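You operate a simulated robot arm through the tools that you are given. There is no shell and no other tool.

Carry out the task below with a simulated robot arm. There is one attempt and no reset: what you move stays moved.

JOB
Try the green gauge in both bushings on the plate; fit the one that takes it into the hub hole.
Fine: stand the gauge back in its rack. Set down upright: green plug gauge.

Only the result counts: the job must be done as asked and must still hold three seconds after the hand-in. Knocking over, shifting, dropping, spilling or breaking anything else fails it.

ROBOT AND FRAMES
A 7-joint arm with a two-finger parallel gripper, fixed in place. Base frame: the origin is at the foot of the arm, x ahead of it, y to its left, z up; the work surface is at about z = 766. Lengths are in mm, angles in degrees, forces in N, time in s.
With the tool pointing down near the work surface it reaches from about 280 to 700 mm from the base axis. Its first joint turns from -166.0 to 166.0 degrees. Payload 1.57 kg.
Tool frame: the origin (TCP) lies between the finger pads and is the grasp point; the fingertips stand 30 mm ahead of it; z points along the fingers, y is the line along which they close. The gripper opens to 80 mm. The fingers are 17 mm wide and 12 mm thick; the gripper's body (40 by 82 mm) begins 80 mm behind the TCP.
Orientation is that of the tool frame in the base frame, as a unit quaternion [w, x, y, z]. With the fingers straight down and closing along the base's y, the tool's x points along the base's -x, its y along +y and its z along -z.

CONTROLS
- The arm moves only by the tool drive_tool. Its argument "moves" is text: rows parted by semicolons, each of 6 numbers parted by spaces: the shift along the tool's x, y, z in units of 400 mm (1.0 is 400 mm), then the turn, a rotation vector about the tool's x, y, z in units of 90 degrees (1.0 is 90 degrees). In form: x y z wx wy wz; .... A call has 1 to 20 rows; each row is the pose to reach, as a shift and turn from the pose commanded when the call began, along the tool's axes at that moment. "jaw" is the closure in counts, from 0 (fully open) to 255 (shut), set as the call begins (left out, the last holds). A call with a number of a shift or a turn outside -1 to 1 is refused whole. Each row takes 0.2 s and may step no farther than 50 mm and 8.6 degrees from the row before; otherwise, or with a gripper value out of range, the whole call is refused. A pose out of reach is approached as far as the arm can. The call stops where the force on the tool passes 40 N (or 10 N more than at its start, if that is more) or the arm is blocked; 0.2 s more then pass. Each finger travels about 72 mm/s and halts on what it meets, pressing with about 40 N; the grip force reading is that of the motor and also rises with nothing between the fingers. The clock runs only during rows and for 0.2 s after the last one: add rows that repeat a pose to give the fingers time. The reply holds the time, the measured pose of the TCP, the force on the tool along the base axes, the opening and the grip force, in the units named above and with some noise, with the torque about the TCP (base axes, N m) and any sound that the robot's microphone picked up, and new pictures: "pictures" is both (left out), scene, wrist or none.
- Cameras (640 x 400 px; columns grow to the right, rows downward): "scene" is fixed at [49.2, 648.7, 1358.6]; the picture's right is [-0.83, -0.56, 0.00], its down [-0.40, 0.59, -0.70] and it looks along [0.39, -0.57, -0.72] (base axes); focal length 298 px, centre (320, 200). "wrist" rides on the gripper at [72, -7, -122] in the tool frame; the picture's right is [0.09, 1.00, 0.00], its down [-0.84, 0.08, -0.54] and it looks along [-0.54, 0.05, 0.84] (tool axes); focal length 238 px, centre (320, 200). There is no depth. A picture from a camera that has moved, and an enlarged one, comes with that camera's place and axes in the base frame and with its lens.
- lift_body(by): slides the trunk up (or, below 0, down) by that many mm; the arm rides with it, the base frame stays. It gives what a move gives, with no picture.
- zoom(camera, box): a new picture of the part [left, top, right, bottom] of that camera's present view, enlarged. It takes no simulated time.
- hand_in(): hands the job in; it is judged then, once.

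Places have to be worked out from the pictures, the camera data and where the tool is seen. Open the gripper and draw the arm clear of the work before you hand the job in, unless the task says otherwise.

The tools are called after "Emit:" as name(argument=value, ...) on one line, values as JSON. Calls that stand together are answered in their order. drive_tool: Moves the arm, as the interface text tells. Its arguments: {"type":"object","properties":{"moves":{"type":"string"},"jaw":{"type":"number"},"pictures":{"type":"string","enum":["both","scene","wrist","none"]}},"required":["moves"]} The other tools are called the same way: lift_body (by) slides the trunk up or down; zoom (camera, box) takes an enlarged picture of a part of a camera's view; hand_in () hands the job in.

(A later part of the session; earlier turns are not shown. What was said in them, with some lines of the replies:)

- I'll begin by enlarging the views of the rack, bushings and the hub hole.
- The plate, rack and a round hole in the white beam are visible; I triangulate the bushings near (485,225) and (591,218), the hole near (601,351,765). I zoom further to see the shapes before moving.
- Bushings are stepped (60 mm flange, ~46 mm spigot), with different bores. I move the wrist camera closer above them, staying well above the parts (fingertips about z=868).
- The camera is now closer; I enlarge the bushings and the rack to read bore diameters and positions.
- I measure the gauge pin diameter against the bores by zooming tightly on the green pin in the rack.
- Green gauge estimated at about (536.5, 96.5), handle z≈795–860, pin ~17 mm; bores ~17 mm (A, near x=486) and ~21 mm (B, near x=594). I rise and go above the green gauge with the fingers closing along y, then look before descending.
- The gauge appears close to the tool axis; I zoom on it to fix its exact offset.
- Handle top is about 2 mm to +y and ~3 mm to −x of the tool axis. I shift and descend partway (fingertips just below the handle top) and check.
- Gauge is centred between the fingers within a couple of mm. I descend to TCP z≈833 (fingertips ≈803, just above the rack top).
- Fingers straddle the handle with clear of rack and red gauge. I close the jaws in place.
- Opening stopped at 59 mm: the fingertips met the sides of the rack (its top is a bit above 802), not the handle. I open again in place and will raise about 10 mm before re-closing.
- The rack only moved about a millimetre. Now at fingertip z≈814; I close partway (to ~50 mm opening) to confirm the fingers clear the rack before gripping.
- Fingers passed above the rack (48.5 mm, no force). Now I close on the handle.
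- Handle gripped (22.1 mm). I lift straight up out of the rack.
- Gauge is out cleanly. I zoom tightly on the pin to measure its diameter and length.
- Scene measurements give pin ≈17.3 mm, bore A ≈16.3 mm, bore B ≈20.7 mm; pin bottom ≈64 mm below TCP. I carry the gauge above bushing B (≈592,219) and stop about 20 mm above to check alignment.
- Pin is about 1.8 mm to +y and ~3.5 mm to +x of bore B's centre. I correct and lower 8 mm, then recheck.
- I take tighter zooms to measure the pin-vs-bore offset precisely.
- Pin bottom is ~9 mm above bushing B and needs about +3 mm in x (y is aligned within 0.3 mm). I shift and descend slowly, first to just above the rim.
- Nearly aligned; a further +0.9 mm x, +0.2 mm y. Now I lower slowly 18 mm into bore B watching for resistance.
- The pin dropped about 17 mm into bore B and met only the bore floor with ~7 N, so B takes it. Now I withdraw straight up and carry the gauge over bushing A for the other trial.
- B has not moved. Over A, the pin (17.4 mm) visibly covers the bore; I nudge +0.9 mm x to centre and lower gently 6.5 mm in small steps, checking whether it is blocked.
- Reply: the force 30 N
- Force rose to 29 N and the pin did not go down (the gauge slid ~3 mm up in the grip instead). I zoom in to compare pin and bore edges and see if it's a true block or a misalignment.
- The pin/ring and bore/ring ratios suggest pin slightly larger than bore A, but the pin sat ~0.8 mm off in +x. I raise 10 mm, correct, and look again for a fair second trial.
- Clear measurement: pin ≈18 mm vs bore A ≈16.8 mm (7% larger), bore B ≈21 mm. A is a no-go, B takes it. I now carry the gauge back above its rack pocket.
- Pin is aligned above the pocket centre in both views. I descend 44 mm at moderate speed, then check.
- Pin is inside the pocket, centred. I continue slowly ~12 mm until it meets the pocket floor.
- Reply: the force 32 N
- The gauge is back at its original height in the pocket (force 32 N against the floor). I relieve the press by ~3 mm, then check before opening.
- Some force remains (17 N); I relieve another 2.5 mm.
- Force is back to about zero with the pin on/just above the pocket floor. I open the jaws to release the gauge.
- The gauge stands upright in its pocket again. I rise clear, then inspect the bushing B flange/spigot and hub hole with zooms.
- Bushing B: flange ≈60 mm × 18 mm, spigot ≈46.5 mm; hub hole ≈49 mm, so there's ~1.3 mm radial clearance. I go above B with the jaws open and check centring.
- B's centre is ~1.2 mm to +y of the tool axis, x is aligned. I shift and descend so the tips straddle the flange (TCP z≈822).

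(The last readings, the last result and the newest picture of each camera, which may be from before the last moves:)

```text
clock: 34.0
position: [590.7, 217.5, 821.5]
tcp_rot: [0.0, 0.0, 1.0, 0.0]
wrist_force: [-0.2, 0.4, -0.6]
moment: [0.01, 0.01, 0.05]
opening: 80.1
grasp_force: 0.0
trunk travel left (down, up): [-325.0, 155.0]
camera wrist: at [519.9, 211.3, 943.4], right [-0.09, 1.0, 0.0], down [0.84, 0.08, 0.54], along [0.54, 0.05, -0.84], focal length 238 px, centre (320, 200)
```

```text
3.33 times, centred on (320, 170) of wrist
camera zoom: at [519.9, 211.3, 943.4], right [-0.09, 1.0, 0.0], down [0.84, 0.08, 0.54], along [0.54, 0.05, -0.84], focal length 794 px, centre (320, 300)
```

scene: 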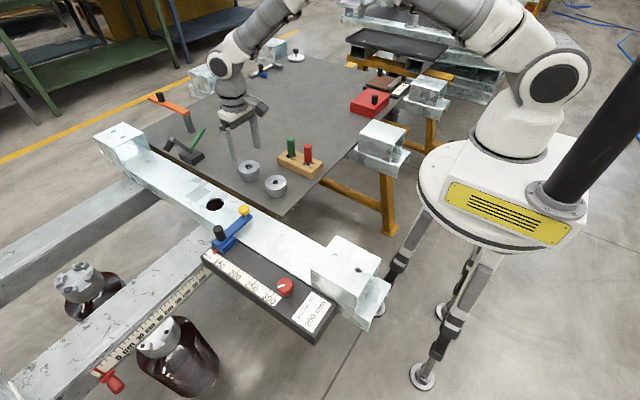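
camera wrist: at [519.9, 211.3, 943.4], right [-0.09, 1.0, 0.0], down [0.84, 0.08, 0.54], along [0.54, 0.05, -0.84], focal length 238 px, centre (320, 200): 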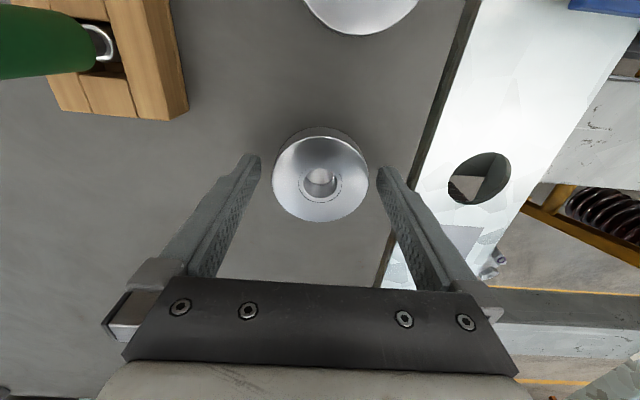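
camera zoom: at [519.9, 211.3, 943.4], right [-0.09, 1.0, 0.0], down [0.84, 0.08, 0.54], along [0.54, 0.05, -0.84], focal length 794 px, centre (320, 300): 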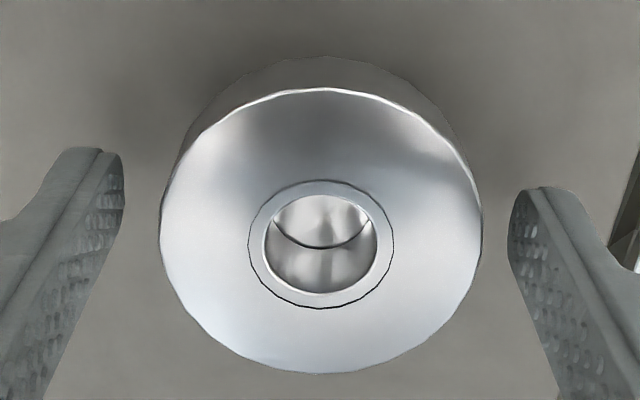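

Bushing top computes to z≈811, flange bottom ≈793. I raise 3 mm so the tips end just above the flange bottom, then close on the flange.

Emit:
drive_tool(moves="0 -0.0005 -0.0075 0 0 0; 0 -0.0005 -0.0075 0 0 0", jaw=0, pictures="none")

Emit:
drive_tool(moves="0 0 0 0 0 0; 0 0 0 0 0 0; 0 0 0 0 0 0; 0 0 0 0 0 0", jaw=255, pictures="none")

Emit:
zoom(camera="scene", box=[230, 140, 270, 190])

Emit:
zoom(camera="wrist", box=[240, 110, 400, 230])

```text
clock: 34.6
position: [592.1, 217.4, 825.8]
tcp_rot: [-0.001, -0.001, 1.0, 0.0]
wrist_force: [0.6, -0.1, 1.1]
moment: [0.0, -0.01, -0.01]
opening: 80.3
grasp_force: 0.0
trunk travel left (down, up): [-325.0, 155.0]
```

```text
clock: 35.6
position: [592.9, 217.2, 825.9]
tcp_rot: [0.0, 0.0, 1.0, -0.001]
wrist_force: [-0.4, 1.0, 0.6]
moment: [0.01, 0.0, -0.01]
opening: 59.5
grasp_force: 40.0
trunk travel left (down, up): [-325.0, 155.0]
```

```text
8.00 times, centred on (250, 165) of scene
camera zoom: at [49.2, 648.7, 1358.6], right [-0.83, -0.56, 0.0], down [-0.4, 0.59, -0.7], along [0.39, -0.57, -0.72], focal length 2384 px, centre (880, 480)
```

zoom: 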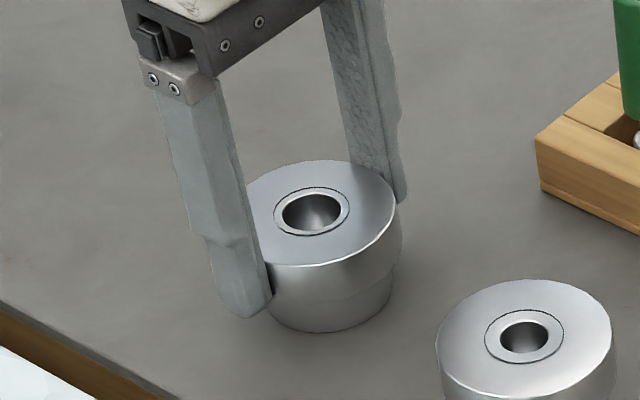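

```text
3.33 times, centred on (320, 170) of wrist
camera zoom: at [520.1, 210.5, 946.8], right [-0.09, 1.0, 0.0], down [0.84, 0.08, 0.54], along [0.54, 0.05, -0.84], focal length 794 px, centre (320, 300)
```

zoom: 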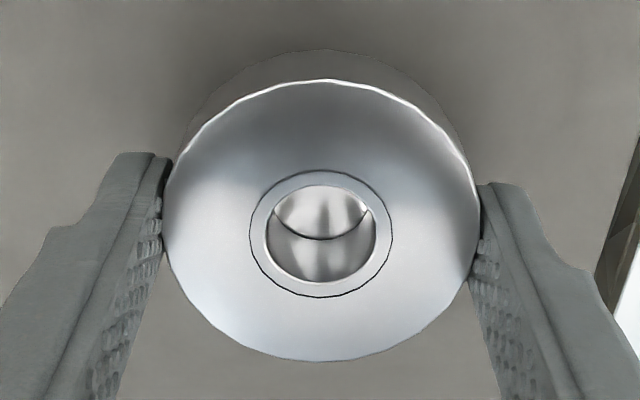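

Gripped on the 60 mm flange (40 N). I lift gently and check the bushing hangs level without slipping.

Emit:
drive_tool(moves="0 0 -0.01 0 0 0; 0 0 -0.03 0 0 0; 0 0 -0.06 0 0 0; 0 0 -0.1 0 0 0; 0 0 -0.14 0 0 0; 0 0 -0.17 0 0 0; 0 0 -0.17 0 0 0", jaw=255)

Emit:
zoom(camera="scene", box=[220, 110, 270, 180])

Emit:
zoom(camera="wrist", box=[240, 110, 400, 230])

```text
clock: 37.2
position: [592.5, 218.6, 892.8]
tcp_rot: [0.001, -0.001, 1.0, 0.001]
wrist_force: [0.6, 0.0, -2.2]
moment: [-0.02, -0.01, 0.04]
opening: 59.2
grasp_force: 40.5
trunk travel left (down, up): [-325.0, 155.0]
camera wrist: at [520.1, 211.0, 1014.3], right [-0.09, 1.0, 0.0], down [0.84, 0.08, 0.54], along [0.54, 0.05, -0.84], focal length 238 px, centre (320, 200)
```

scene: 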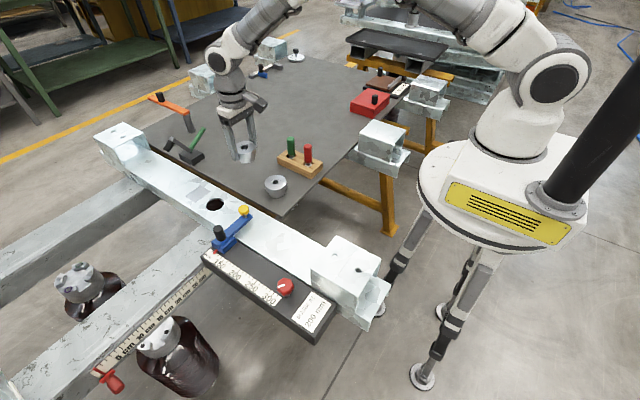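
wrist: 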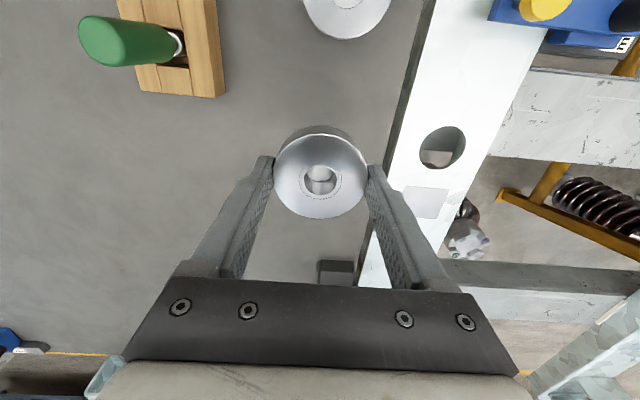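

```text
5.71 times, centred on (245, 145) of scene
camera zoom: at [49.2, 648.7, 1358.6], right [-0.83, -0.56, 0.0], down [-0.4, 0.59, -0.7], along [0.39, -0.57, -0.72], focal length 1703 px, centre (749, 514)
```

zoom: 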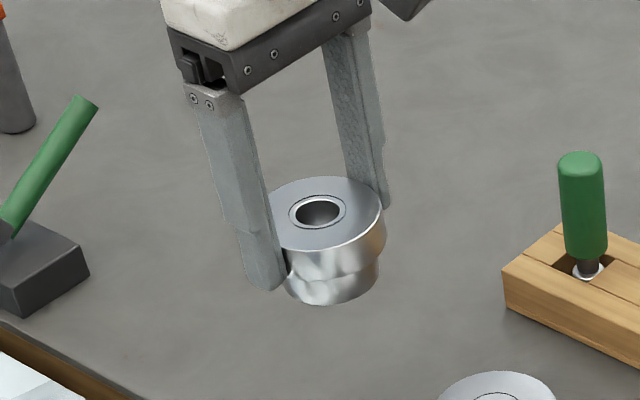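

```text
3.33 times, centred on (320, 170) of wrist
camera zoom: at [520.1, 211.0, 1014.3], right [-0.09, 1.0, 0.0], down [0.84, 0.08, 0.54], along [0.54, 0.05, -0.84], focal length 794 px, centre (320, 300)
```

zoom: 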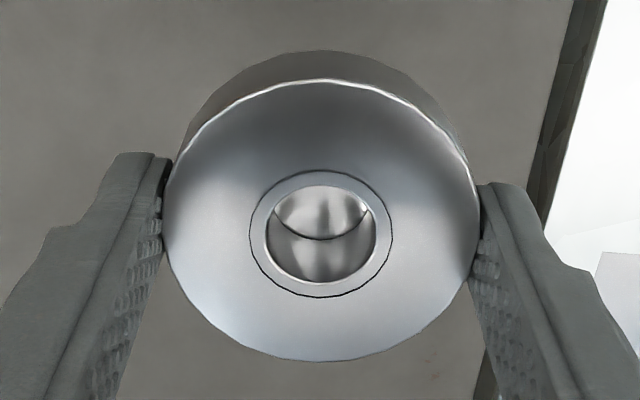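

Held level with no slip. I zoom the wrist view on the hub hole to refine its position.

Emit:
zoom(camera="wrist", box=[405, 115, 485, 180])

Emit:
zoom(camera="scene", box=[195, 190, 235, 220])

```text
6.15 times, centred on (445, 148) of wrist
camera zoom: at [520.1, 211.0, 1014.3], right [-0.09, 1.0, 0.0], down [0.84, 0.08, 0.54], along [0.54, 0.05, -0.84], focal length 1467 px, centre (-449, 523)
```

zoom: 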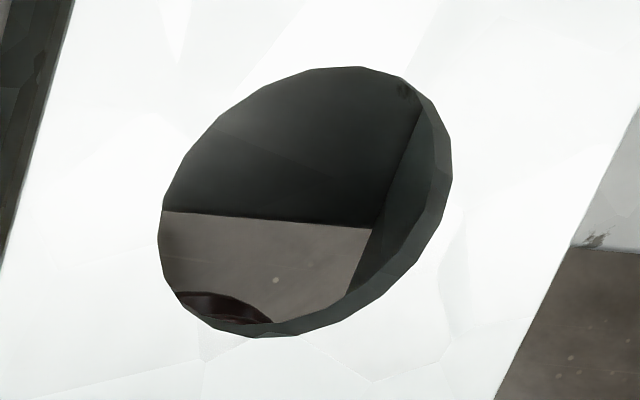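

```text
13.33 times, centred on (215, 205) of scene
camera zoom: at [49.2, 648.7, 1358.6], right [-0.83, -0.56, 0.0], down [-0.4, 0.59, -0.7], along [0.39, -0.57, -0.72], focal length 3974 px, centre (1720, 133)
```

zoom: 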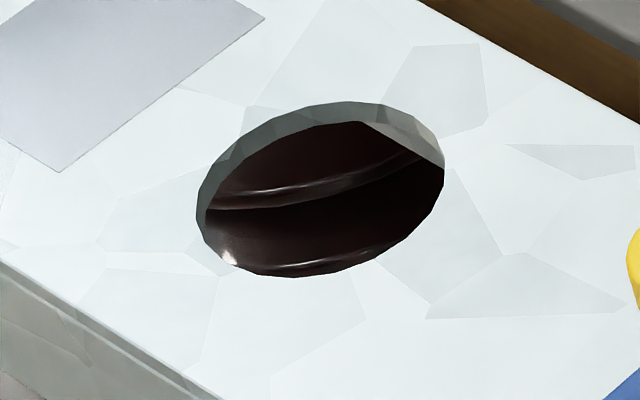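

Hub hole triangulates to about (600, 352, 765). I carry the bushing over it at height, then lower to ~25 mm above the hub.

Emit:
drive_tool(moves="-0.005 0.08 0 0 0 0; -0.01 0.165 0 0 0 0; -0.015 0.25 0 0 0 0; -0.0198 0.3345 0 0 0 0; -0.0198 0.3345 0.07 0 0 0; -0.0198 0.3345 0.125 0 0 0; -0.0198 0.3345 0.125 0 0 0", jaw=255)

Emit:
zoom(camera="scene", box=[190, 160, 250, 220])

Emit:
zoom(camera="wrist", box=[240, 100, 400, 230])

```text
clock: 38.8
position: [601.0, 354.2, 842.5]
tcp_rot: [0.0, 0.0, 1.0, 0.001]
wrist_force: [-0.3, -0.5, -1.4]
moment: [0.01, 0.0, 0.01]
opening: 59.1
grasp_force: 40.0
trunk travel left (down, up): [-325.0, 155.0]
camera wrist: at [529.0, 345.9, 964.3], right [-0.09, 1.0, 0.0], down [0.84, 0.08, 0.54], along [0.54, 0.05, -0.84], focal length 238 px, centre (320, 200)
```

scene: 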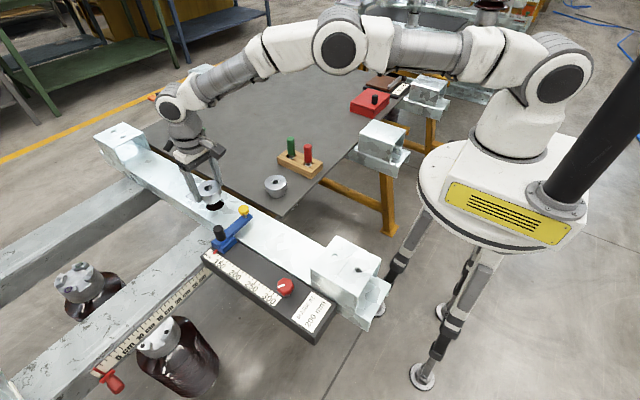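
wrist: 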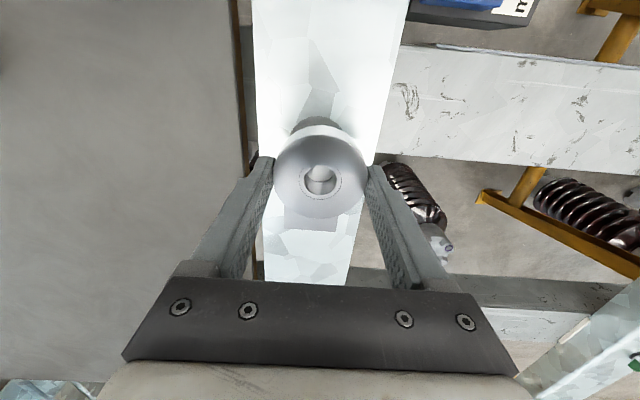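

```text
6.67 times, centred on (220, 190) of scene
camera zoom: at [49.2, 648.7, 1358.6], right [-0.83, -0.56, 0.0], down [-0.4, 0.59, -0.7], along [0.39, -0.57, -0.72], focal length 1987 px, centre (987, 267)
```

zoom: 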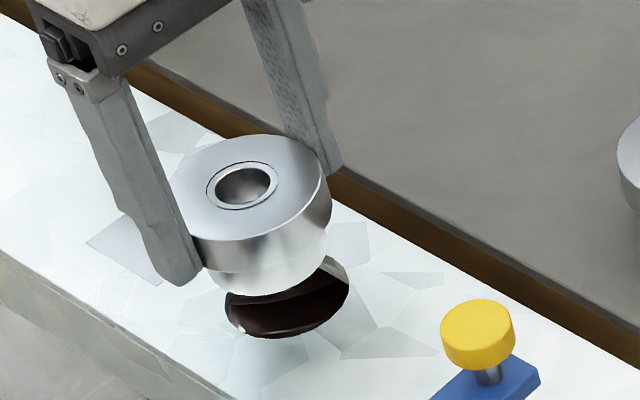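

```text
3.08 times, centred on (320, 165) of wrist
camera zoom: at [529.0, 345.9, 964.3], right [-0.09, 1.0, 0.0], down [0.84, 0.08, 0.54], along [0.54, 0.05, -0.84], focal length 733 px, centre (320, 308)
```

zoom: 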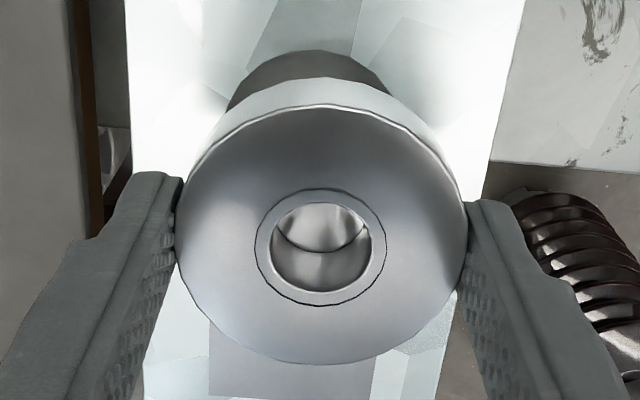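

The hole's near arc shows behind the bushing; I zoom tightly in both views to measure the offset.

Emit:
zoom(camera="wrist", box=[280, 108, 360, 158])

Emit:
zoom(camera="scene", box=[198, 180, 238, 215])

```text
8.00 times, centred on (320, 133) of wrist
camera zoom: at [529.0, 345.9, 964.3], right [-0.09, 1.0, 0.0], down [0.84, 0.08, 0.54], along [0.54, 0.05, -0.84], focal length 1907 px, centre (320, 736)
```

zoom: 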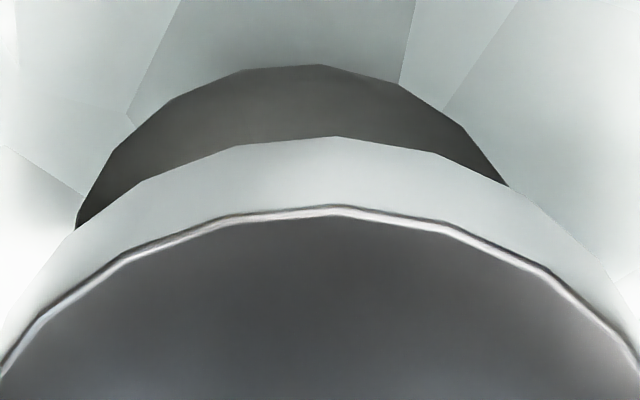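

```text
11.43 times, centred on (218, 198) of scene
camera zoom: at [49.2, 648.7, 1358.6], right [-0.83, -0.56, 0.0], down [-0.4, 0.59, -0.7], along [0.39, -0.57, -0.72], focal length 3406 px, centre (1486, 229)
```

zoom: 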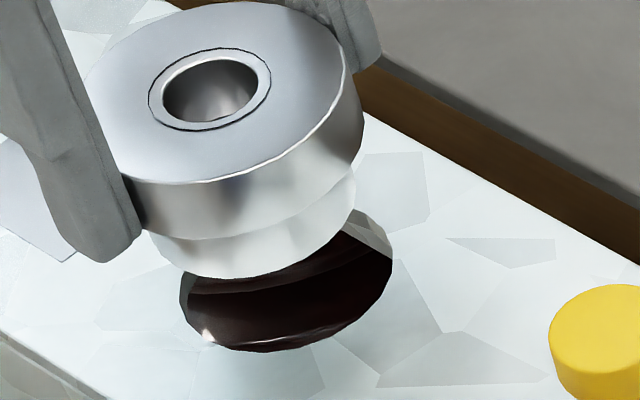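

Hole radius fits 25.2 mm (spigot ~23.2); hole centre is about (−0.5, −2.4) mm from the bushing axis. I shift and lower 17 mm to ~6 mm above the hub, then re-measure.

Emit:
drive_tool(moves="0.0012 -0.006 0 0 0 0; 0.0012 -0.006 0.02 0 0 0; 0.0012 -0.006 0.0425 0 0 0; 0.0012 -0.006 0.0425 0 0 0", jaw=255, pictures="none")

Emit:
zoom(camera="wrist", box=[280, 108, 360, 158])

Emit:
zoom(camera="scene", box=[198, 180, 238, 215])

```text
clock: 39.8
position: [600.0, 348.7, 827.2]
tcp_rot: [0.0, 0.001, 1.0, -0.001]
wrist_force: [-0.7, -1.0, -1.7]
moment: [0.02, -0.03, 0.01]
opening: 59.6
grasp_force: 40.3
trunk travel left (down, up): [-325.0, 155.0]
```

```text
8.00 times, centred on (320, 133) of wrist
camera zoom: at [528.0, 342.0, 947.9], right [-0.09, 1.0, 0.0], down [0.84, 0.08, 0.54], along [0.54, 0.05, -0.84], focal length 1907 px, centre (320, 736)
```

zoom: 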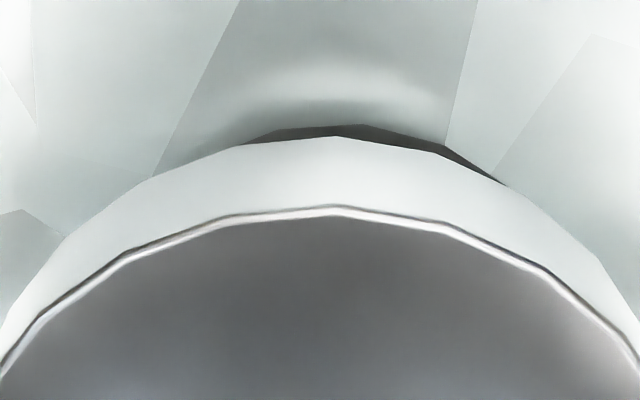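

```text
11.43 times, centred on (218, 198) of scene
camera zoom: at [49.2, 648.7, 1358.6], right [-0.83, -0.56, 0.0], down [-0.4, 0.59, -0.7], along [0.39, -0.57, -0.72], focal length 3406 px, centre (1486, 229)
```

zoom: 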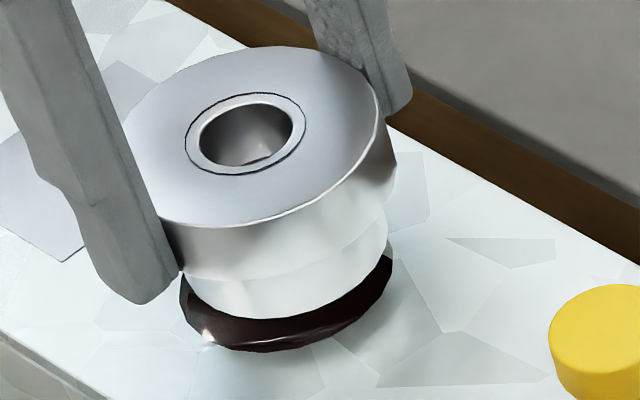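

The arm apparently had not fully settled before. I hold still a moment and re-measure before correcting.

Emit:
drive_tool(moves="0 0 0 0 0 0; 0 0 0 0 0 0; 0 0 0 0 0 0; 0 0 0 0 0 0", jaw=255, pictures="none")

Emit:
zoom(camera="wrist", box=[280, 108, 360, 158])

Emit:
zoom(camera="scene", box=[203, 188, 235, 212])

```text
clock: 40.8
position: [599.6, 349.0, 827.7]
tcp_rot: [0.0, -0.001, 1.0, 0.0]
wrist_force: [0.2, -0.2, -1.2]
moment: [-0.03, 0.0, 0.0]
opening: 59.1
grasp_force: 40.7
trunk travel left (down, up): [-325.0, 155.0]
```

```text
8.00 times, centred on (320, 133) of wrist
camera zoom: at [528.0, 342.1, 948.1], right [-0.09, 1.0, 0.0], down [0.84, 0.08, 0.54], along [0.54, 0.05, -0.84], focal length 1907 px, centre (320, 736)
```

zoom: 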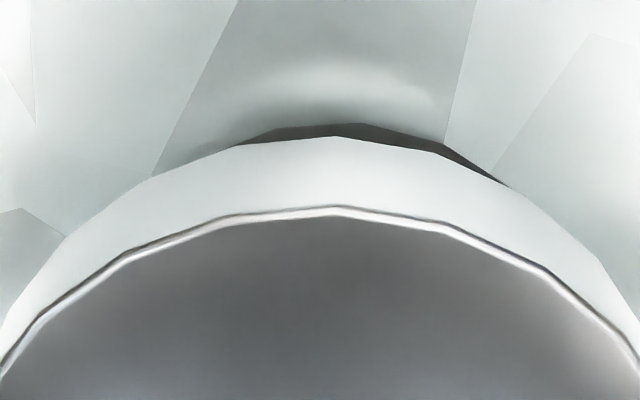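

```text
16.00 times, centred on (219, 200) of scene
camera zoom: at [49.2, 648.7, 1358.6], right [-0.83, -0.56, 0.0], down [-0.4, 0.59, -0.7], along [0.39, -0.57, -0.72], focal length 4769 px, centre (1936, 200)
```

zoom: 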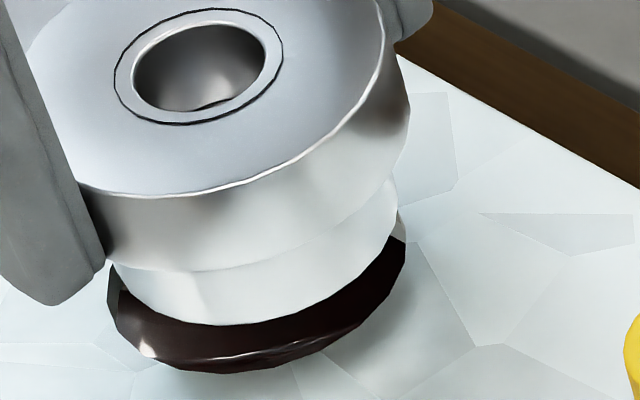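

Settled camera pose gives the hole centre at (601.0, 350.4) while the bushing axis is at about (599.9, 348.8). I shift +1.3 mm x, +1.7 mm y, settle and re-measure.

Emit:
drive_tool(moves="-0.0032 0.0042 0 0 0 0; -0.0032 0.0042 0 0 0 0; -0.0032 0.0042 0 0 0 0; -0.0032 0.0042 0 0 0 0", jaw=255, pictures="none")

Emit:
zoom(camera="wrist", box=[280, 108, 360, 158])

Emit:
zoom(camera="scene", box=[203, 188, 235, 212])

```text
clock: 41.8
position: [601.2, 350.9, 826.0]
tcp_rot: [0.001, 0.0, 1.0, 0.0]
wrist_force: [0.3, 0.3, -1.8]
moment: [-0.01, -0.02, 0.0]
opening: 59.1
grasp_force: 39.8
trunk travel left (down, up): [-325.0, 155.0]
```

```text
8.00 times, centred on (320, 133) of wrist
camera zoom: at [529.4, 344.1, 948.0], right [-0.09, 1.0, 0.0], down [0.84, 0.08, 0.54], along [0.54, 0.05, -0.84], focal length 1907 px, centre (320, 736)
```

zoom: 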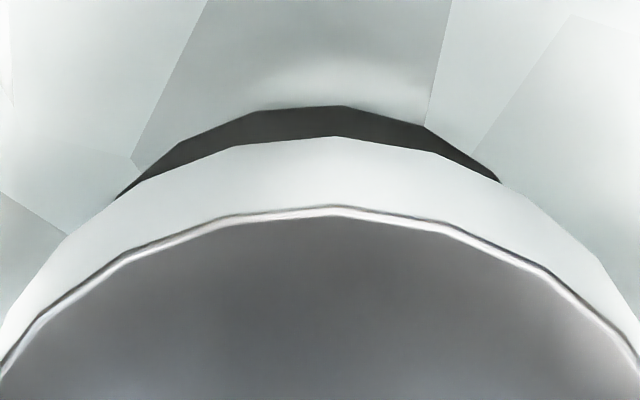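

```text
16.00 times, centred on (219, 200) of scene
camera zoom: at [49.2, 648.7, 1358.6], right [-0.83, -0.56, 0.0], down [-0.4, 0.59, -0.7], along [0.39, -0.57, -0.72], focal length 4769 px, centre (1936, 200)
```

zoom: 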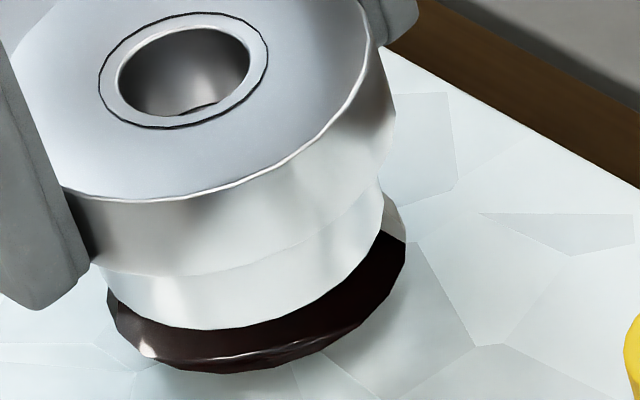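

Now the offset is within ~0.5 mm (clearance ≈1.9 mm radial). I trim slightly and lower 16 mm so the spigot enters, watching the force.

Emit:
drive_tool(moves="0.0004 -0.0008 0 0 0 0; 0.0004 -0.0008 0.0075 0 0 0; 0.0004 -0.0008 0.015 0 0 0; 0.0004 -0.0008 0.0225 0 0 0; 0.0004 -0.0008 0.03 0 0 0; 0.0004 -0.0008 0.035 0 0 0; 0.0004 -0.0008 0.04 0 0 0; 0.0004 -0.0008 0.04 0 0 0", jaw=255, pictures="none")

Emit:
zoom(camera="scene", box=[198, 185, 238, 215])

Emit:
zoom(camera="wrist", box=[240, 100, 400, 230])

```text
clock: 43.6
position: [600.4, 350.8, 810.5]
tcp_rot: [0.0, 0.0, 1.0, 0.0]
wrist_force: [0.2, 0.5, -1.6]
moment: [0.0, 0.01, 0.02]
opening: 59.1
grasp_force: 40.2
trunk travel left (down, up): [-325.0, 155.0]
```

```text
13.33 times, centred on (218, 200) of scene
camera zoom: at [49.2, 648.7, 1358.6], right [-0.83, -0.56, 0.0], down [-0.4, 0.59, -0.7], along [0.39, -0.57, -0.72], focal length 3974 px, centre (1680, 200)
```

zoom: 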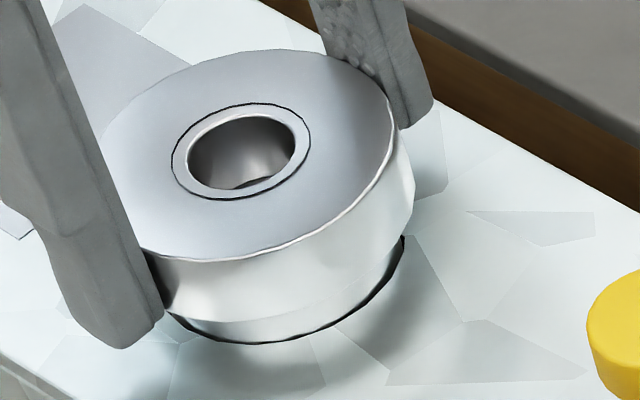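

```text
3.08 times, centred on (320, 165) of wrist
camera zoom: at [528.9, 344.4, 932.0], right [-0.09, 1.0, 0.0], down [0.84, 0.08, 0.54], along [0.54, 0.05, -0.84], focal length 733 px, centre (320, 308)
```

zoom: 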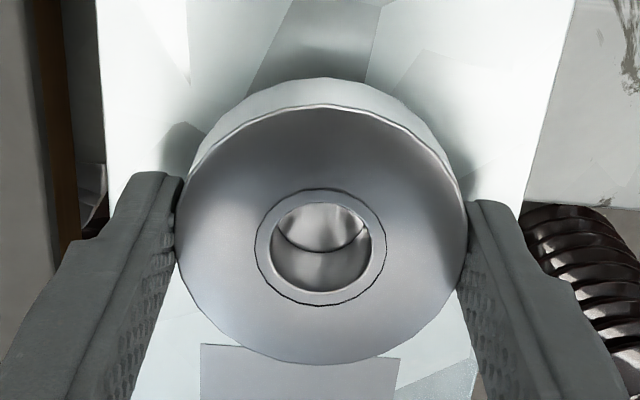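

The spigot has entered the hub hole freely (no force). I lower the remaining ~11 mm slowly until the flange seats.

Emit:
drive_tool(moves="0 0 0.006 0 0 0; 0 0 0.012 0 0 0; 0 0 0.017 0 0 0; 0 0 0.021 0 0 0; 0 0 0.024 0 0 0; 0 0 0.027 0 0 0; 0 0 0.027 0 0 0", jaw=255, pictures="none")

Emit:
zoom(camera="scene", box=[198, 185, 238, 215])

Emit:
zoom(camera="wrist", box=[240, 100, 400, 230])

```text
clock: 45.2
position: [600.9, 351.1, 800.3]
tcp_rot: [0.0, 0.0, 1.0, 0.0]
wrist_force: [-0.7, 0.1, 1.3]
moment: [-0.04, 0.04, 0.0]
opening: 59.2
grasp_force: 39.5
trunk travel left (down, up): [-325.0, 155.0]
```

```text
13.33 times, centred on (218, 200) of scene
camera zoom: at [49.2, 648.7, 1358.6], right [-0.83, -0.56, 0.0], down [-0.4, 0.59, -0.7], along [0.39, -0.57, -0.72], focal length 3974 px, centre (1680, 200)
```

zoom: 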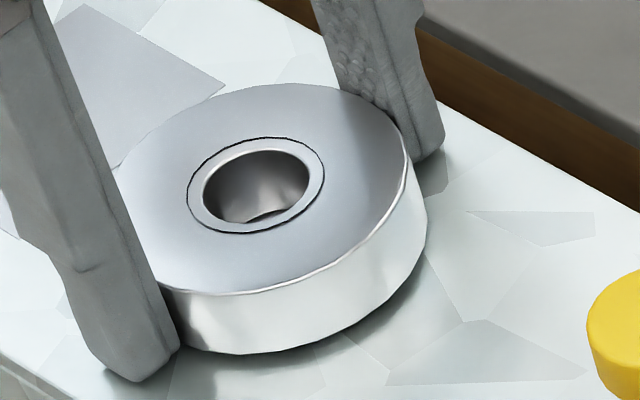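

```text
3.08 times, centred on (320, 165) of wrist
camera zoom: at [529.3, 343.7, 921.5], right [-0.09, 1.0, 0.0], down [0.84, 0.08, 0.54], along [0.54, 0.05, -0.84], focal length 733 px, centre (320, 308)
```

zoom: 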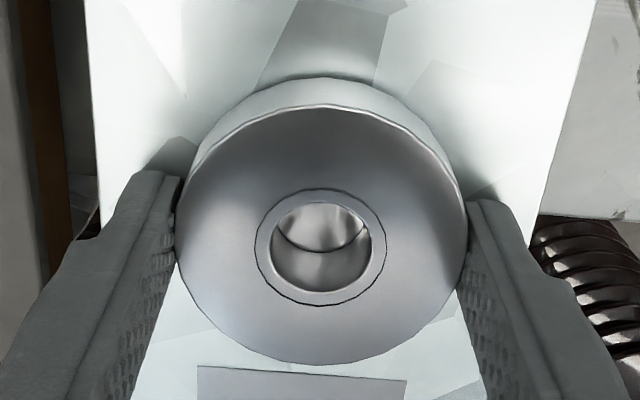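

Force just changed sign (+1.3 N): the flange is at or very near the hub face. I lower another 1.5 mm to confirm seating.

Emit:
drive_tool(moves="0 0 0.002 0 0 0; 0 0 0.004 0 0 0; 0 0 0.004 0 0 0; 0 0 0.004 0 0 0", jaw=255, pictures="none")

Emit:
zoom(camera="scene", box=[198, 185, 238, 215])

```text
clock: 46.2
position: [600.7, 351.6, 799.6]
tcp_rot: [0.002, -0.001, 1.0, 0.001]
wrist_force: [2.4, 3.5, 13.6]
moment: [-0.47, 0.07, -0.05]
opening: 59.3
grasp_force: 39.8
trunk travel left (down, up): [-325.0, 155.0]
```

```text
13.33 times, centred on (218, 200) of scene
camera zoom: at [49.2, 648.7, 1358.6], right [-0.83, -0.56, 0.0], down [-0.4, 0.59, -0.7], along [0.39, -0.57, -0.72], focal length 3974 px, centre (1680, 200)
```

zoom: 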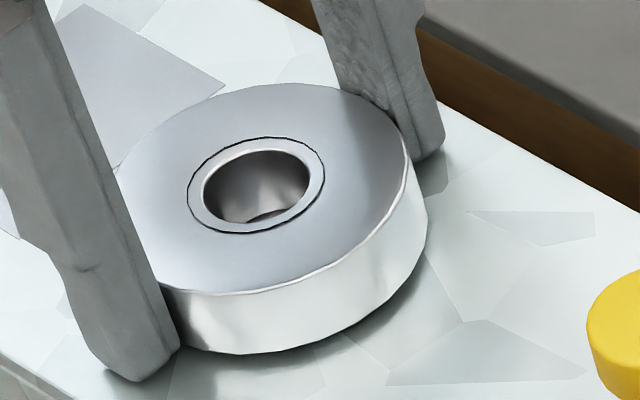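

Contact at 13.6 N with no further motion: flange is seated. I ease the load off by 1.6 mm... and then open the jaws.

Emit:
drive_tool(moves="0 0 -0.002 0 0 0; 0 0 -0.004 0 0 0; 0 0 -0.004 0 0 0", jaw=255, pictures="none")

Emit:
drive_tool(moves="0 0 0 0 0 0; 0 0 0 0 0 0; 0 0 0 0 0 0; 0 0 0 0 0 0", jaw=0, pictures="none")

Emit:
zoom(camera="scene", box=[198, 185, 238, 215])

Emit:
zoom(camera="wrist", box=[240, 100, 400, 230])

```text
clock: 47.0
position: [600.9, 351.4, 800.2]
tcp_rot: [0.001, 0.0, 1.0, 0.0]
wrist_force: [3.2, 2.5, 11.0]
moment: [-0.32, -0.07, 0.18]
opening: 59.4
grasp_force: 40.2
trunk travel left (down, up): [-325.0, 155.0]
```

```text
clock: 48.0
position: [599.0, 351.3, 800.6]
tcp_rot: [0.0, 0.0, 1.0, 0.001]
wrist_force: [-5.6, 9.9, 11.5]
moment: [-0.21, 0.15, -0.18]
opening: 71.9
grasp_force: 0.1
trunk travel left (down, up): [-325.0, 155.0]
```

```text
13.33 times, centred on (218, 200) of scene
camera zoom: at [49.2, 648.7, 1358.6], right [-0.83, -0.56, 0.0], down [-0.4, 0.59, -0.7], along [0.39, -0.57, -0.72], focal length 3974 px, centre (1680, 200)
```

zoom: 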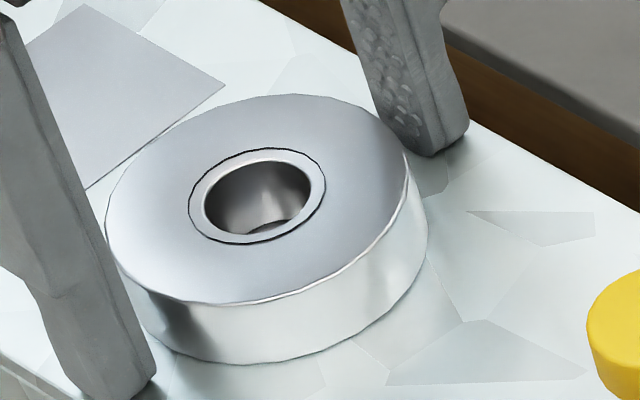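

```text
3.08 times, centred on (320, 165) of wrist
camera zoom: at [528.0, 344.4, 921.6], right [-0.09, 1.0, 0.0], down [0.84, 0.08, 0.54], along [0.54, 0.05, -0.84], focal length 733 px, centre (320, 308)
```

zoom: 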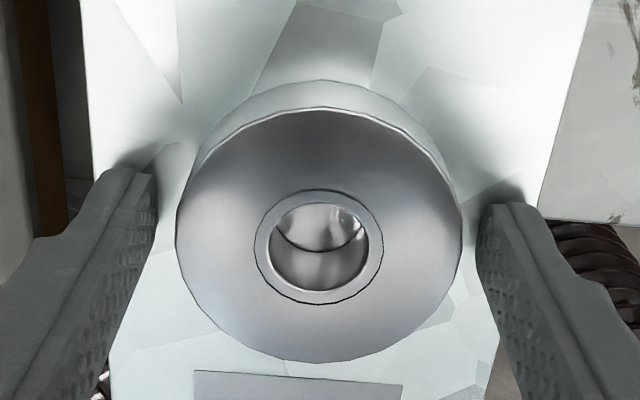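

The remaining 11 N shows the fingertips themselves touch the hub face; the bushing dropped the last ~3 mm on release. I raise a few mm to free the fingers and let them open fully.

Emit:
drive_tool(moves="0 0 -0.005 0 0 0; 0 0 -0.01 0 0 0; 0 0 -0.015 0 0 0; 0 0 -0.015 0 0 0; 0 0 -0.015 0 0 0", jaw=0, pictures="none")

Emit:
zoom(camera="scene", box=[198, 185, 238, 215])

Emit:
zoom(camera="wrist", box=[240, 100, 400, 230])

```text
clock: 49.2
position: [598.9, 349.4, 806.1]
tcp_rot: [0.0, 0.001, 1.0, 0.0]
wrist_force: [-1.2, -0.8, 0.1]
moment: [-0.01, -0.04, 0.01]
opening: 80.2
grasp_force: 0.0
trunk travel left (down, up): [-325.0, 155.0]
```

```text
13.33 times, centred on (218, 200) of scene
camera zoom: at [49.2, 648.7, 1358.6], right [-0.83, -0.56, 0.0], down [-0.4, 0.59, -0.7], along [0.39, -0.57, -0.72], focal length 3974 px, centre (1680, 200)
```

zoom: 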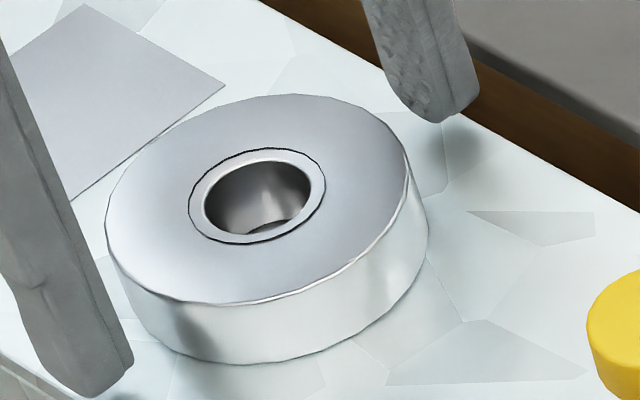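

```text
3.08 times, centred on (320, 165) of wrist
camera zoom: at [528.5, 343.7, 927.0], right [-0.09, 1.0, 0.0], down [0.84, 0.08, 0.54], along [0.54, 0.05, -0.84], focal length 733 px, centre (320, 308)
```

zoom: 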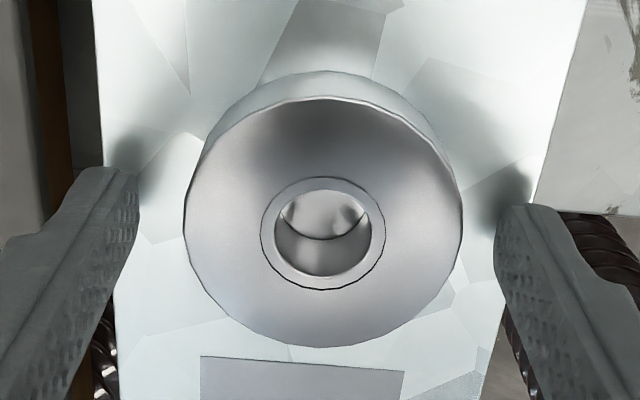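

The bushing sits with its flange flush on the hub. I rise straight up well clear and inspect everything.

Emit:
drive_tool(moves="0 0 -0.03 0 0 0; 0 0 -0.08 0 0 0; 0 0 -0.15 0 0 0; 0 0 -0.24 0 0 0; 0 0 -0.34 0 0 0; 0 0 -0.34 0 0 0", jaw=0)

Emit:
zoom(camera="scene", box=[195, 180, 240, 220])

Emit:
zoom(camera="scene", box=[250, 120, 330, 205])

Emit:
zoom(camera="wrist", box=[270, 80, 370, 180])

```text
clock: 50.6
position: [600.5, 351.6, 944.4]
tcp_rot: [0.0, -0.001, 1.0, 0.0]
wrist_force: [0.1, -0.8, 0.1]
moment: [0.04, 0.01, -0.03]
opening: 80.1
grasp_force: 0.1
trunk travel left (down, up): [-325.0, 155.0]
camera wrist: at [528.5, 344.4, 1064.1], right [-0.09, 1.0, 0.0], down [0.84, 0.08, 0.54], along [0.54, 0.05, -0.84], focal length 238 px, centre (320, 200)
```

scene: 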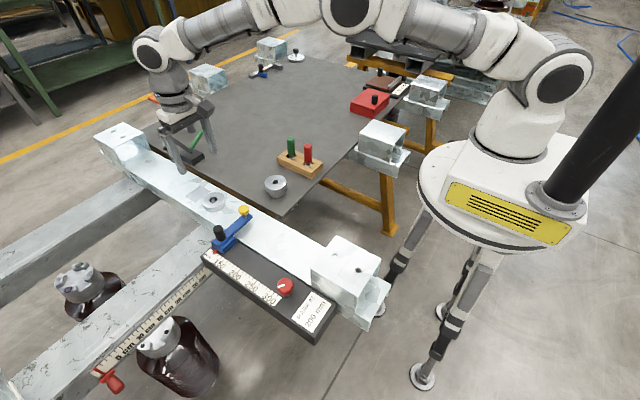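
wrist: 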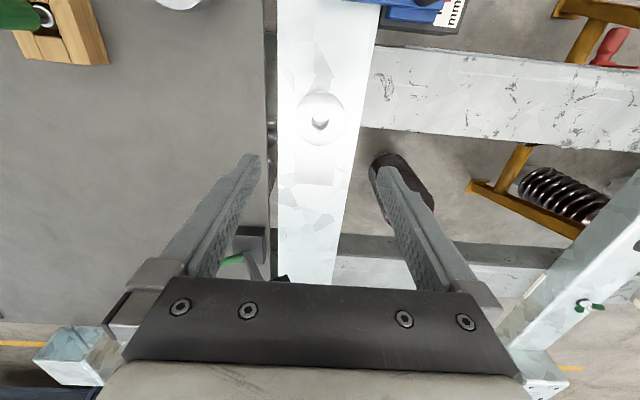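

```text
10.00 times, centred on (218, 200) of scene
camera zoom: at [49.2, 648.7, 1358.6], right [-0.83, -0.56, 0.0], down [-0.4, 0.59, -0.7], along [0.39, -0.57, -0.72], focal length 2981 px, centre (1345, 200)
```

zoom: 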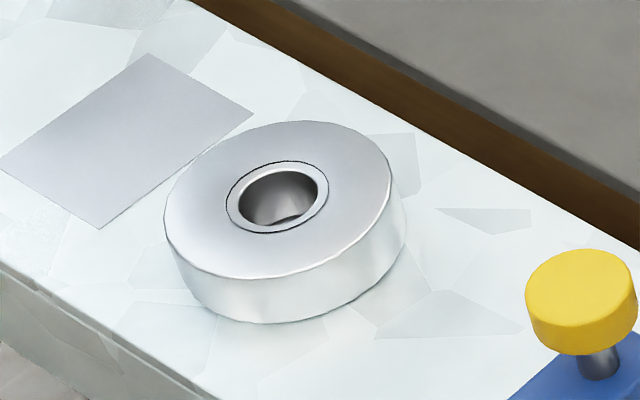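

```text
4.71 times, centred on (290, 162) of scene
camera zoom: at [49.2, 648.7, 1358.6], right [-0.83, -0.56, 0.0], down [-0.4, 0.59, -0.7], along [0.39, -0.57, -0.72], focal length 1403 px, centre (461, 376)
```

zoom: 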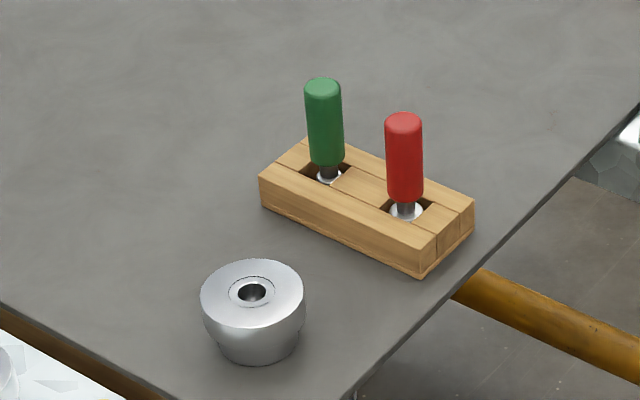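

```text
4.00 times, centred on (320, 130) of wrist
camera zoom: at [528.5, 344.4, 1064.1], right [-0.09, 1.0, 0.0], down [0.84, 0.08, 0.54], along [0.54, 0.05, -0.84], focal length 953 px, centre (320, 480)
```

zoom: 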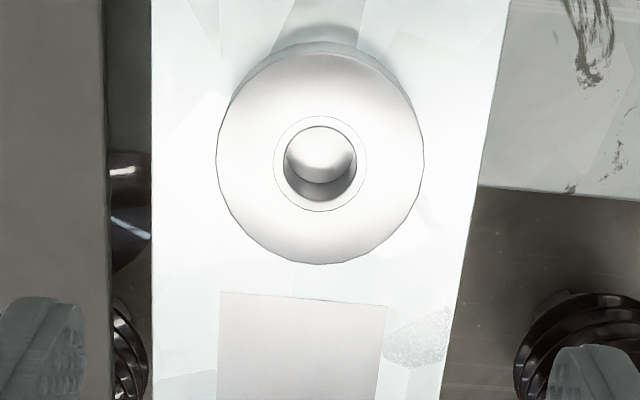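

Looks seated. I zoom on the flange's −x edge in the wrist view and the near edge in the scene to rule out any tilt or gap.

Emit:
zoom(camera="wrist", box=[290, 80, 350, 120])

Emit:
zoom(camera="scene", box=[200, 193, 230, 215])

Emit:
zoom(camera="scene", box=[278, 130, 308, 165])

```text
10.00 times, centred on (320, 100) of wrist
camera zoom: at [528.5, 344.4, 1064.1], right [-0.09, 1.0, 0.0], down [0.84, 0.08, 0.54], along [0.54, 0.05, -0.84], focal length 2384 px, centre (320, 1200)
```

zoom: 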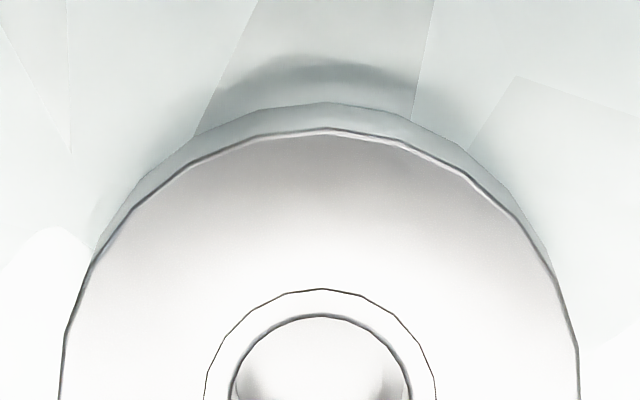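

```text
16.00 times, centred on (215, 204) of scene
camera zoom: at [49.2, 648.7, 1358.6], right [-0.83, -0.56, 0.0], down [-0.4, 0.59, -0.7], along [0.39, -0.57, -0.72], focal length 4769 px, centre (2000, 136)
```

zoom: 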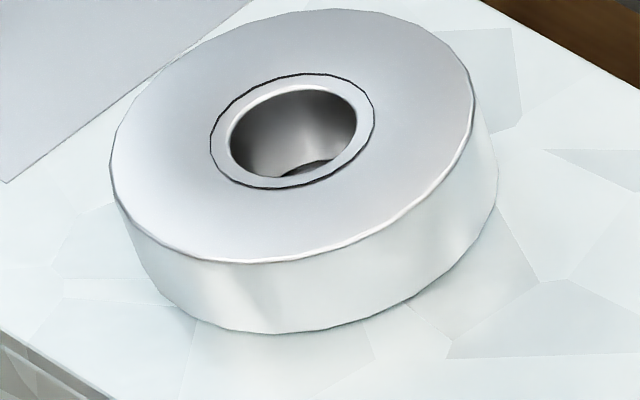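

```text
11.43 times, centred on (293, 148) of scene
camera zoom: at [49.2, 648.7, 1358.6], right [-0.83, -0.56, 0.0], down [-0.4, 0.59, -0.7], along [0.39, -0.57, -0.72], focal length 3406 px, centre (629, 800)
```

zoom: 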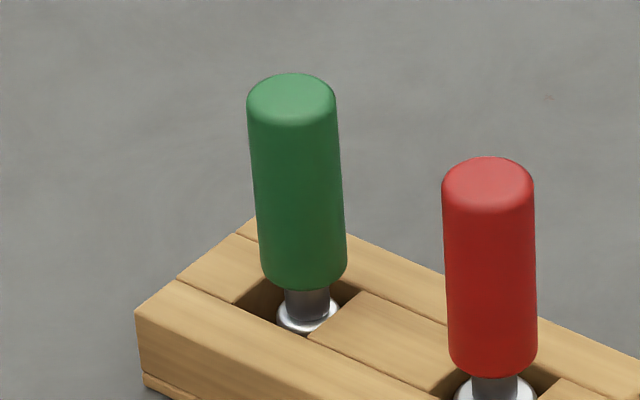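

Only a cast shadow; the flange contact line is even, bushing A, rack and both gauges stand as before, green gauge upright. I retract the arm up and back to its start area.

Emit:
drive_tool(moves="0 0 -0.11 0 0 0; 0 0 -0.22 0 0 0; 0 0 -0.33 0 0 0; 0.1 -0.033 -0.33 0 0 0; 0.2 -0.066 -0.33 0 0 0; 0.3 -0.099 -0.33 0 0 0; 0.4 -0.132 -0.33 0 0 0; 0.5 -0.165 -0.33 0 0 0; 0.5 -0.165 -0.33 0 0 0; 0.5 -0.165 -0.33 0 0 0", jaw=0)

Emit:
zoom(camera="scene", box=[180, 110, 340, 260])

```text
clock: 52.8
position: [400.8, 286.1, 1073.7]
tcp_rot: [0.0, 0.001, 1.0, 0.0]
wrist_force: [0.2, 0.6, -0.1]
moment: [-0.03, 0.0, -0.02]
opening: 80.0
grasp_force: 0.1
trunk travel left (down, up): [-325.0, 155.0]
camera wrist: at [329.6, 279.0, 1195.1], right [-0.09, 1.0, 0.0], down [0.84, 0.08, 0.54], along [0.54, 0.05, -0.84], focal length 238 px, centre (320, 200)
```

scene: 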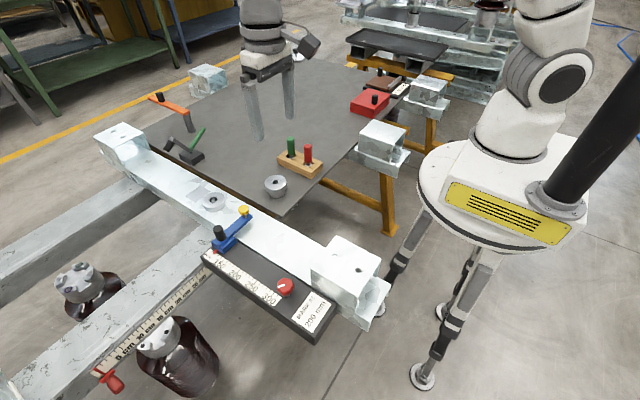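
wrist: 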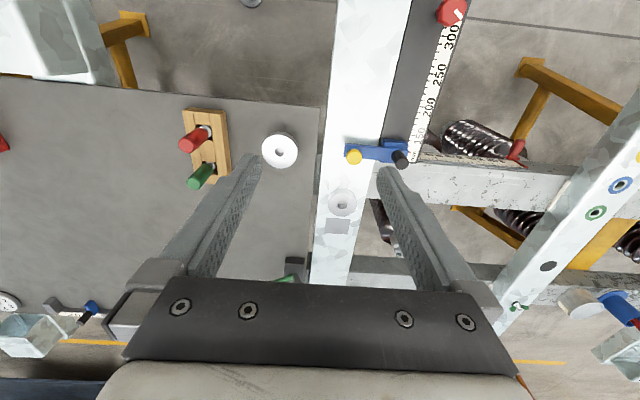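

```text
2.67 times, centred on (260, 185) of scene
camera zoom: at [49.2, 648.7, 1358.6], right [-0.83, -0.56, 0.0], down [-0.4, 0.59, -0.7], along [0.39, -0.57, -0.72], focal length 795 px, centre (480, 240)
```

zoom: 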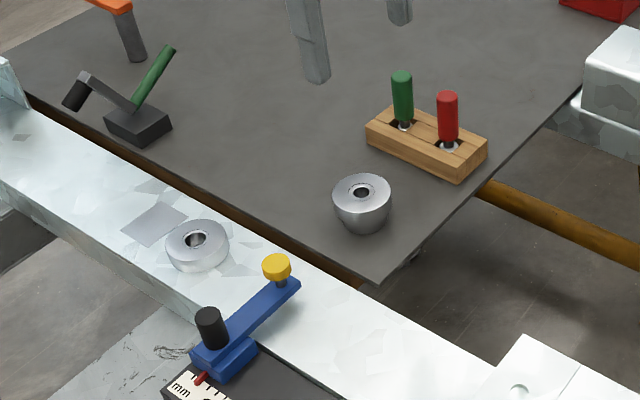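

Bushing B is seated in the hub hole, the green gauge stands upright in its rack, and bushing A, the red gauge and the stop are where they were. The rack itself moved only about a millimetre. The gripper is open and the arm is clear, so I hand in.

Emit:
hand_in()

```text
The job is handed in.
```

I tried the green gauge in both bushings, fitted the one that took it into the hub hole, and stood the gauge back upright in its rack. The job is handed in; I haven't seen a verdict.

- **Bushing farther from the arm (about 21 mm bore):** the gauge pin, about 18 mm, went in freely for roughly 17 mm to the bore floor. This is the one I fitted. It sits in the hub hole with its flange flush on the face and no visible gap or tilt.
- **Bushing nearer the arm (about 17 mm bore):** the pin was blocked at the rim at about 29 N. It sat slightly off-centre, but it also measured about 7% wider than the bore, so I did not try it a second time. This bushing stayed in place on the plate.

**Rack moved:** it shifted slightly, about 1.3 mm in all. My first attempt to grip the gauge closed on the sides of the rack instead. A little more shift came when I pressed the gauge back into its pocket. The rack stayed upright.

The red gauge and the blue stop look unmoved. The gripper is open and the arm is back near its start position.
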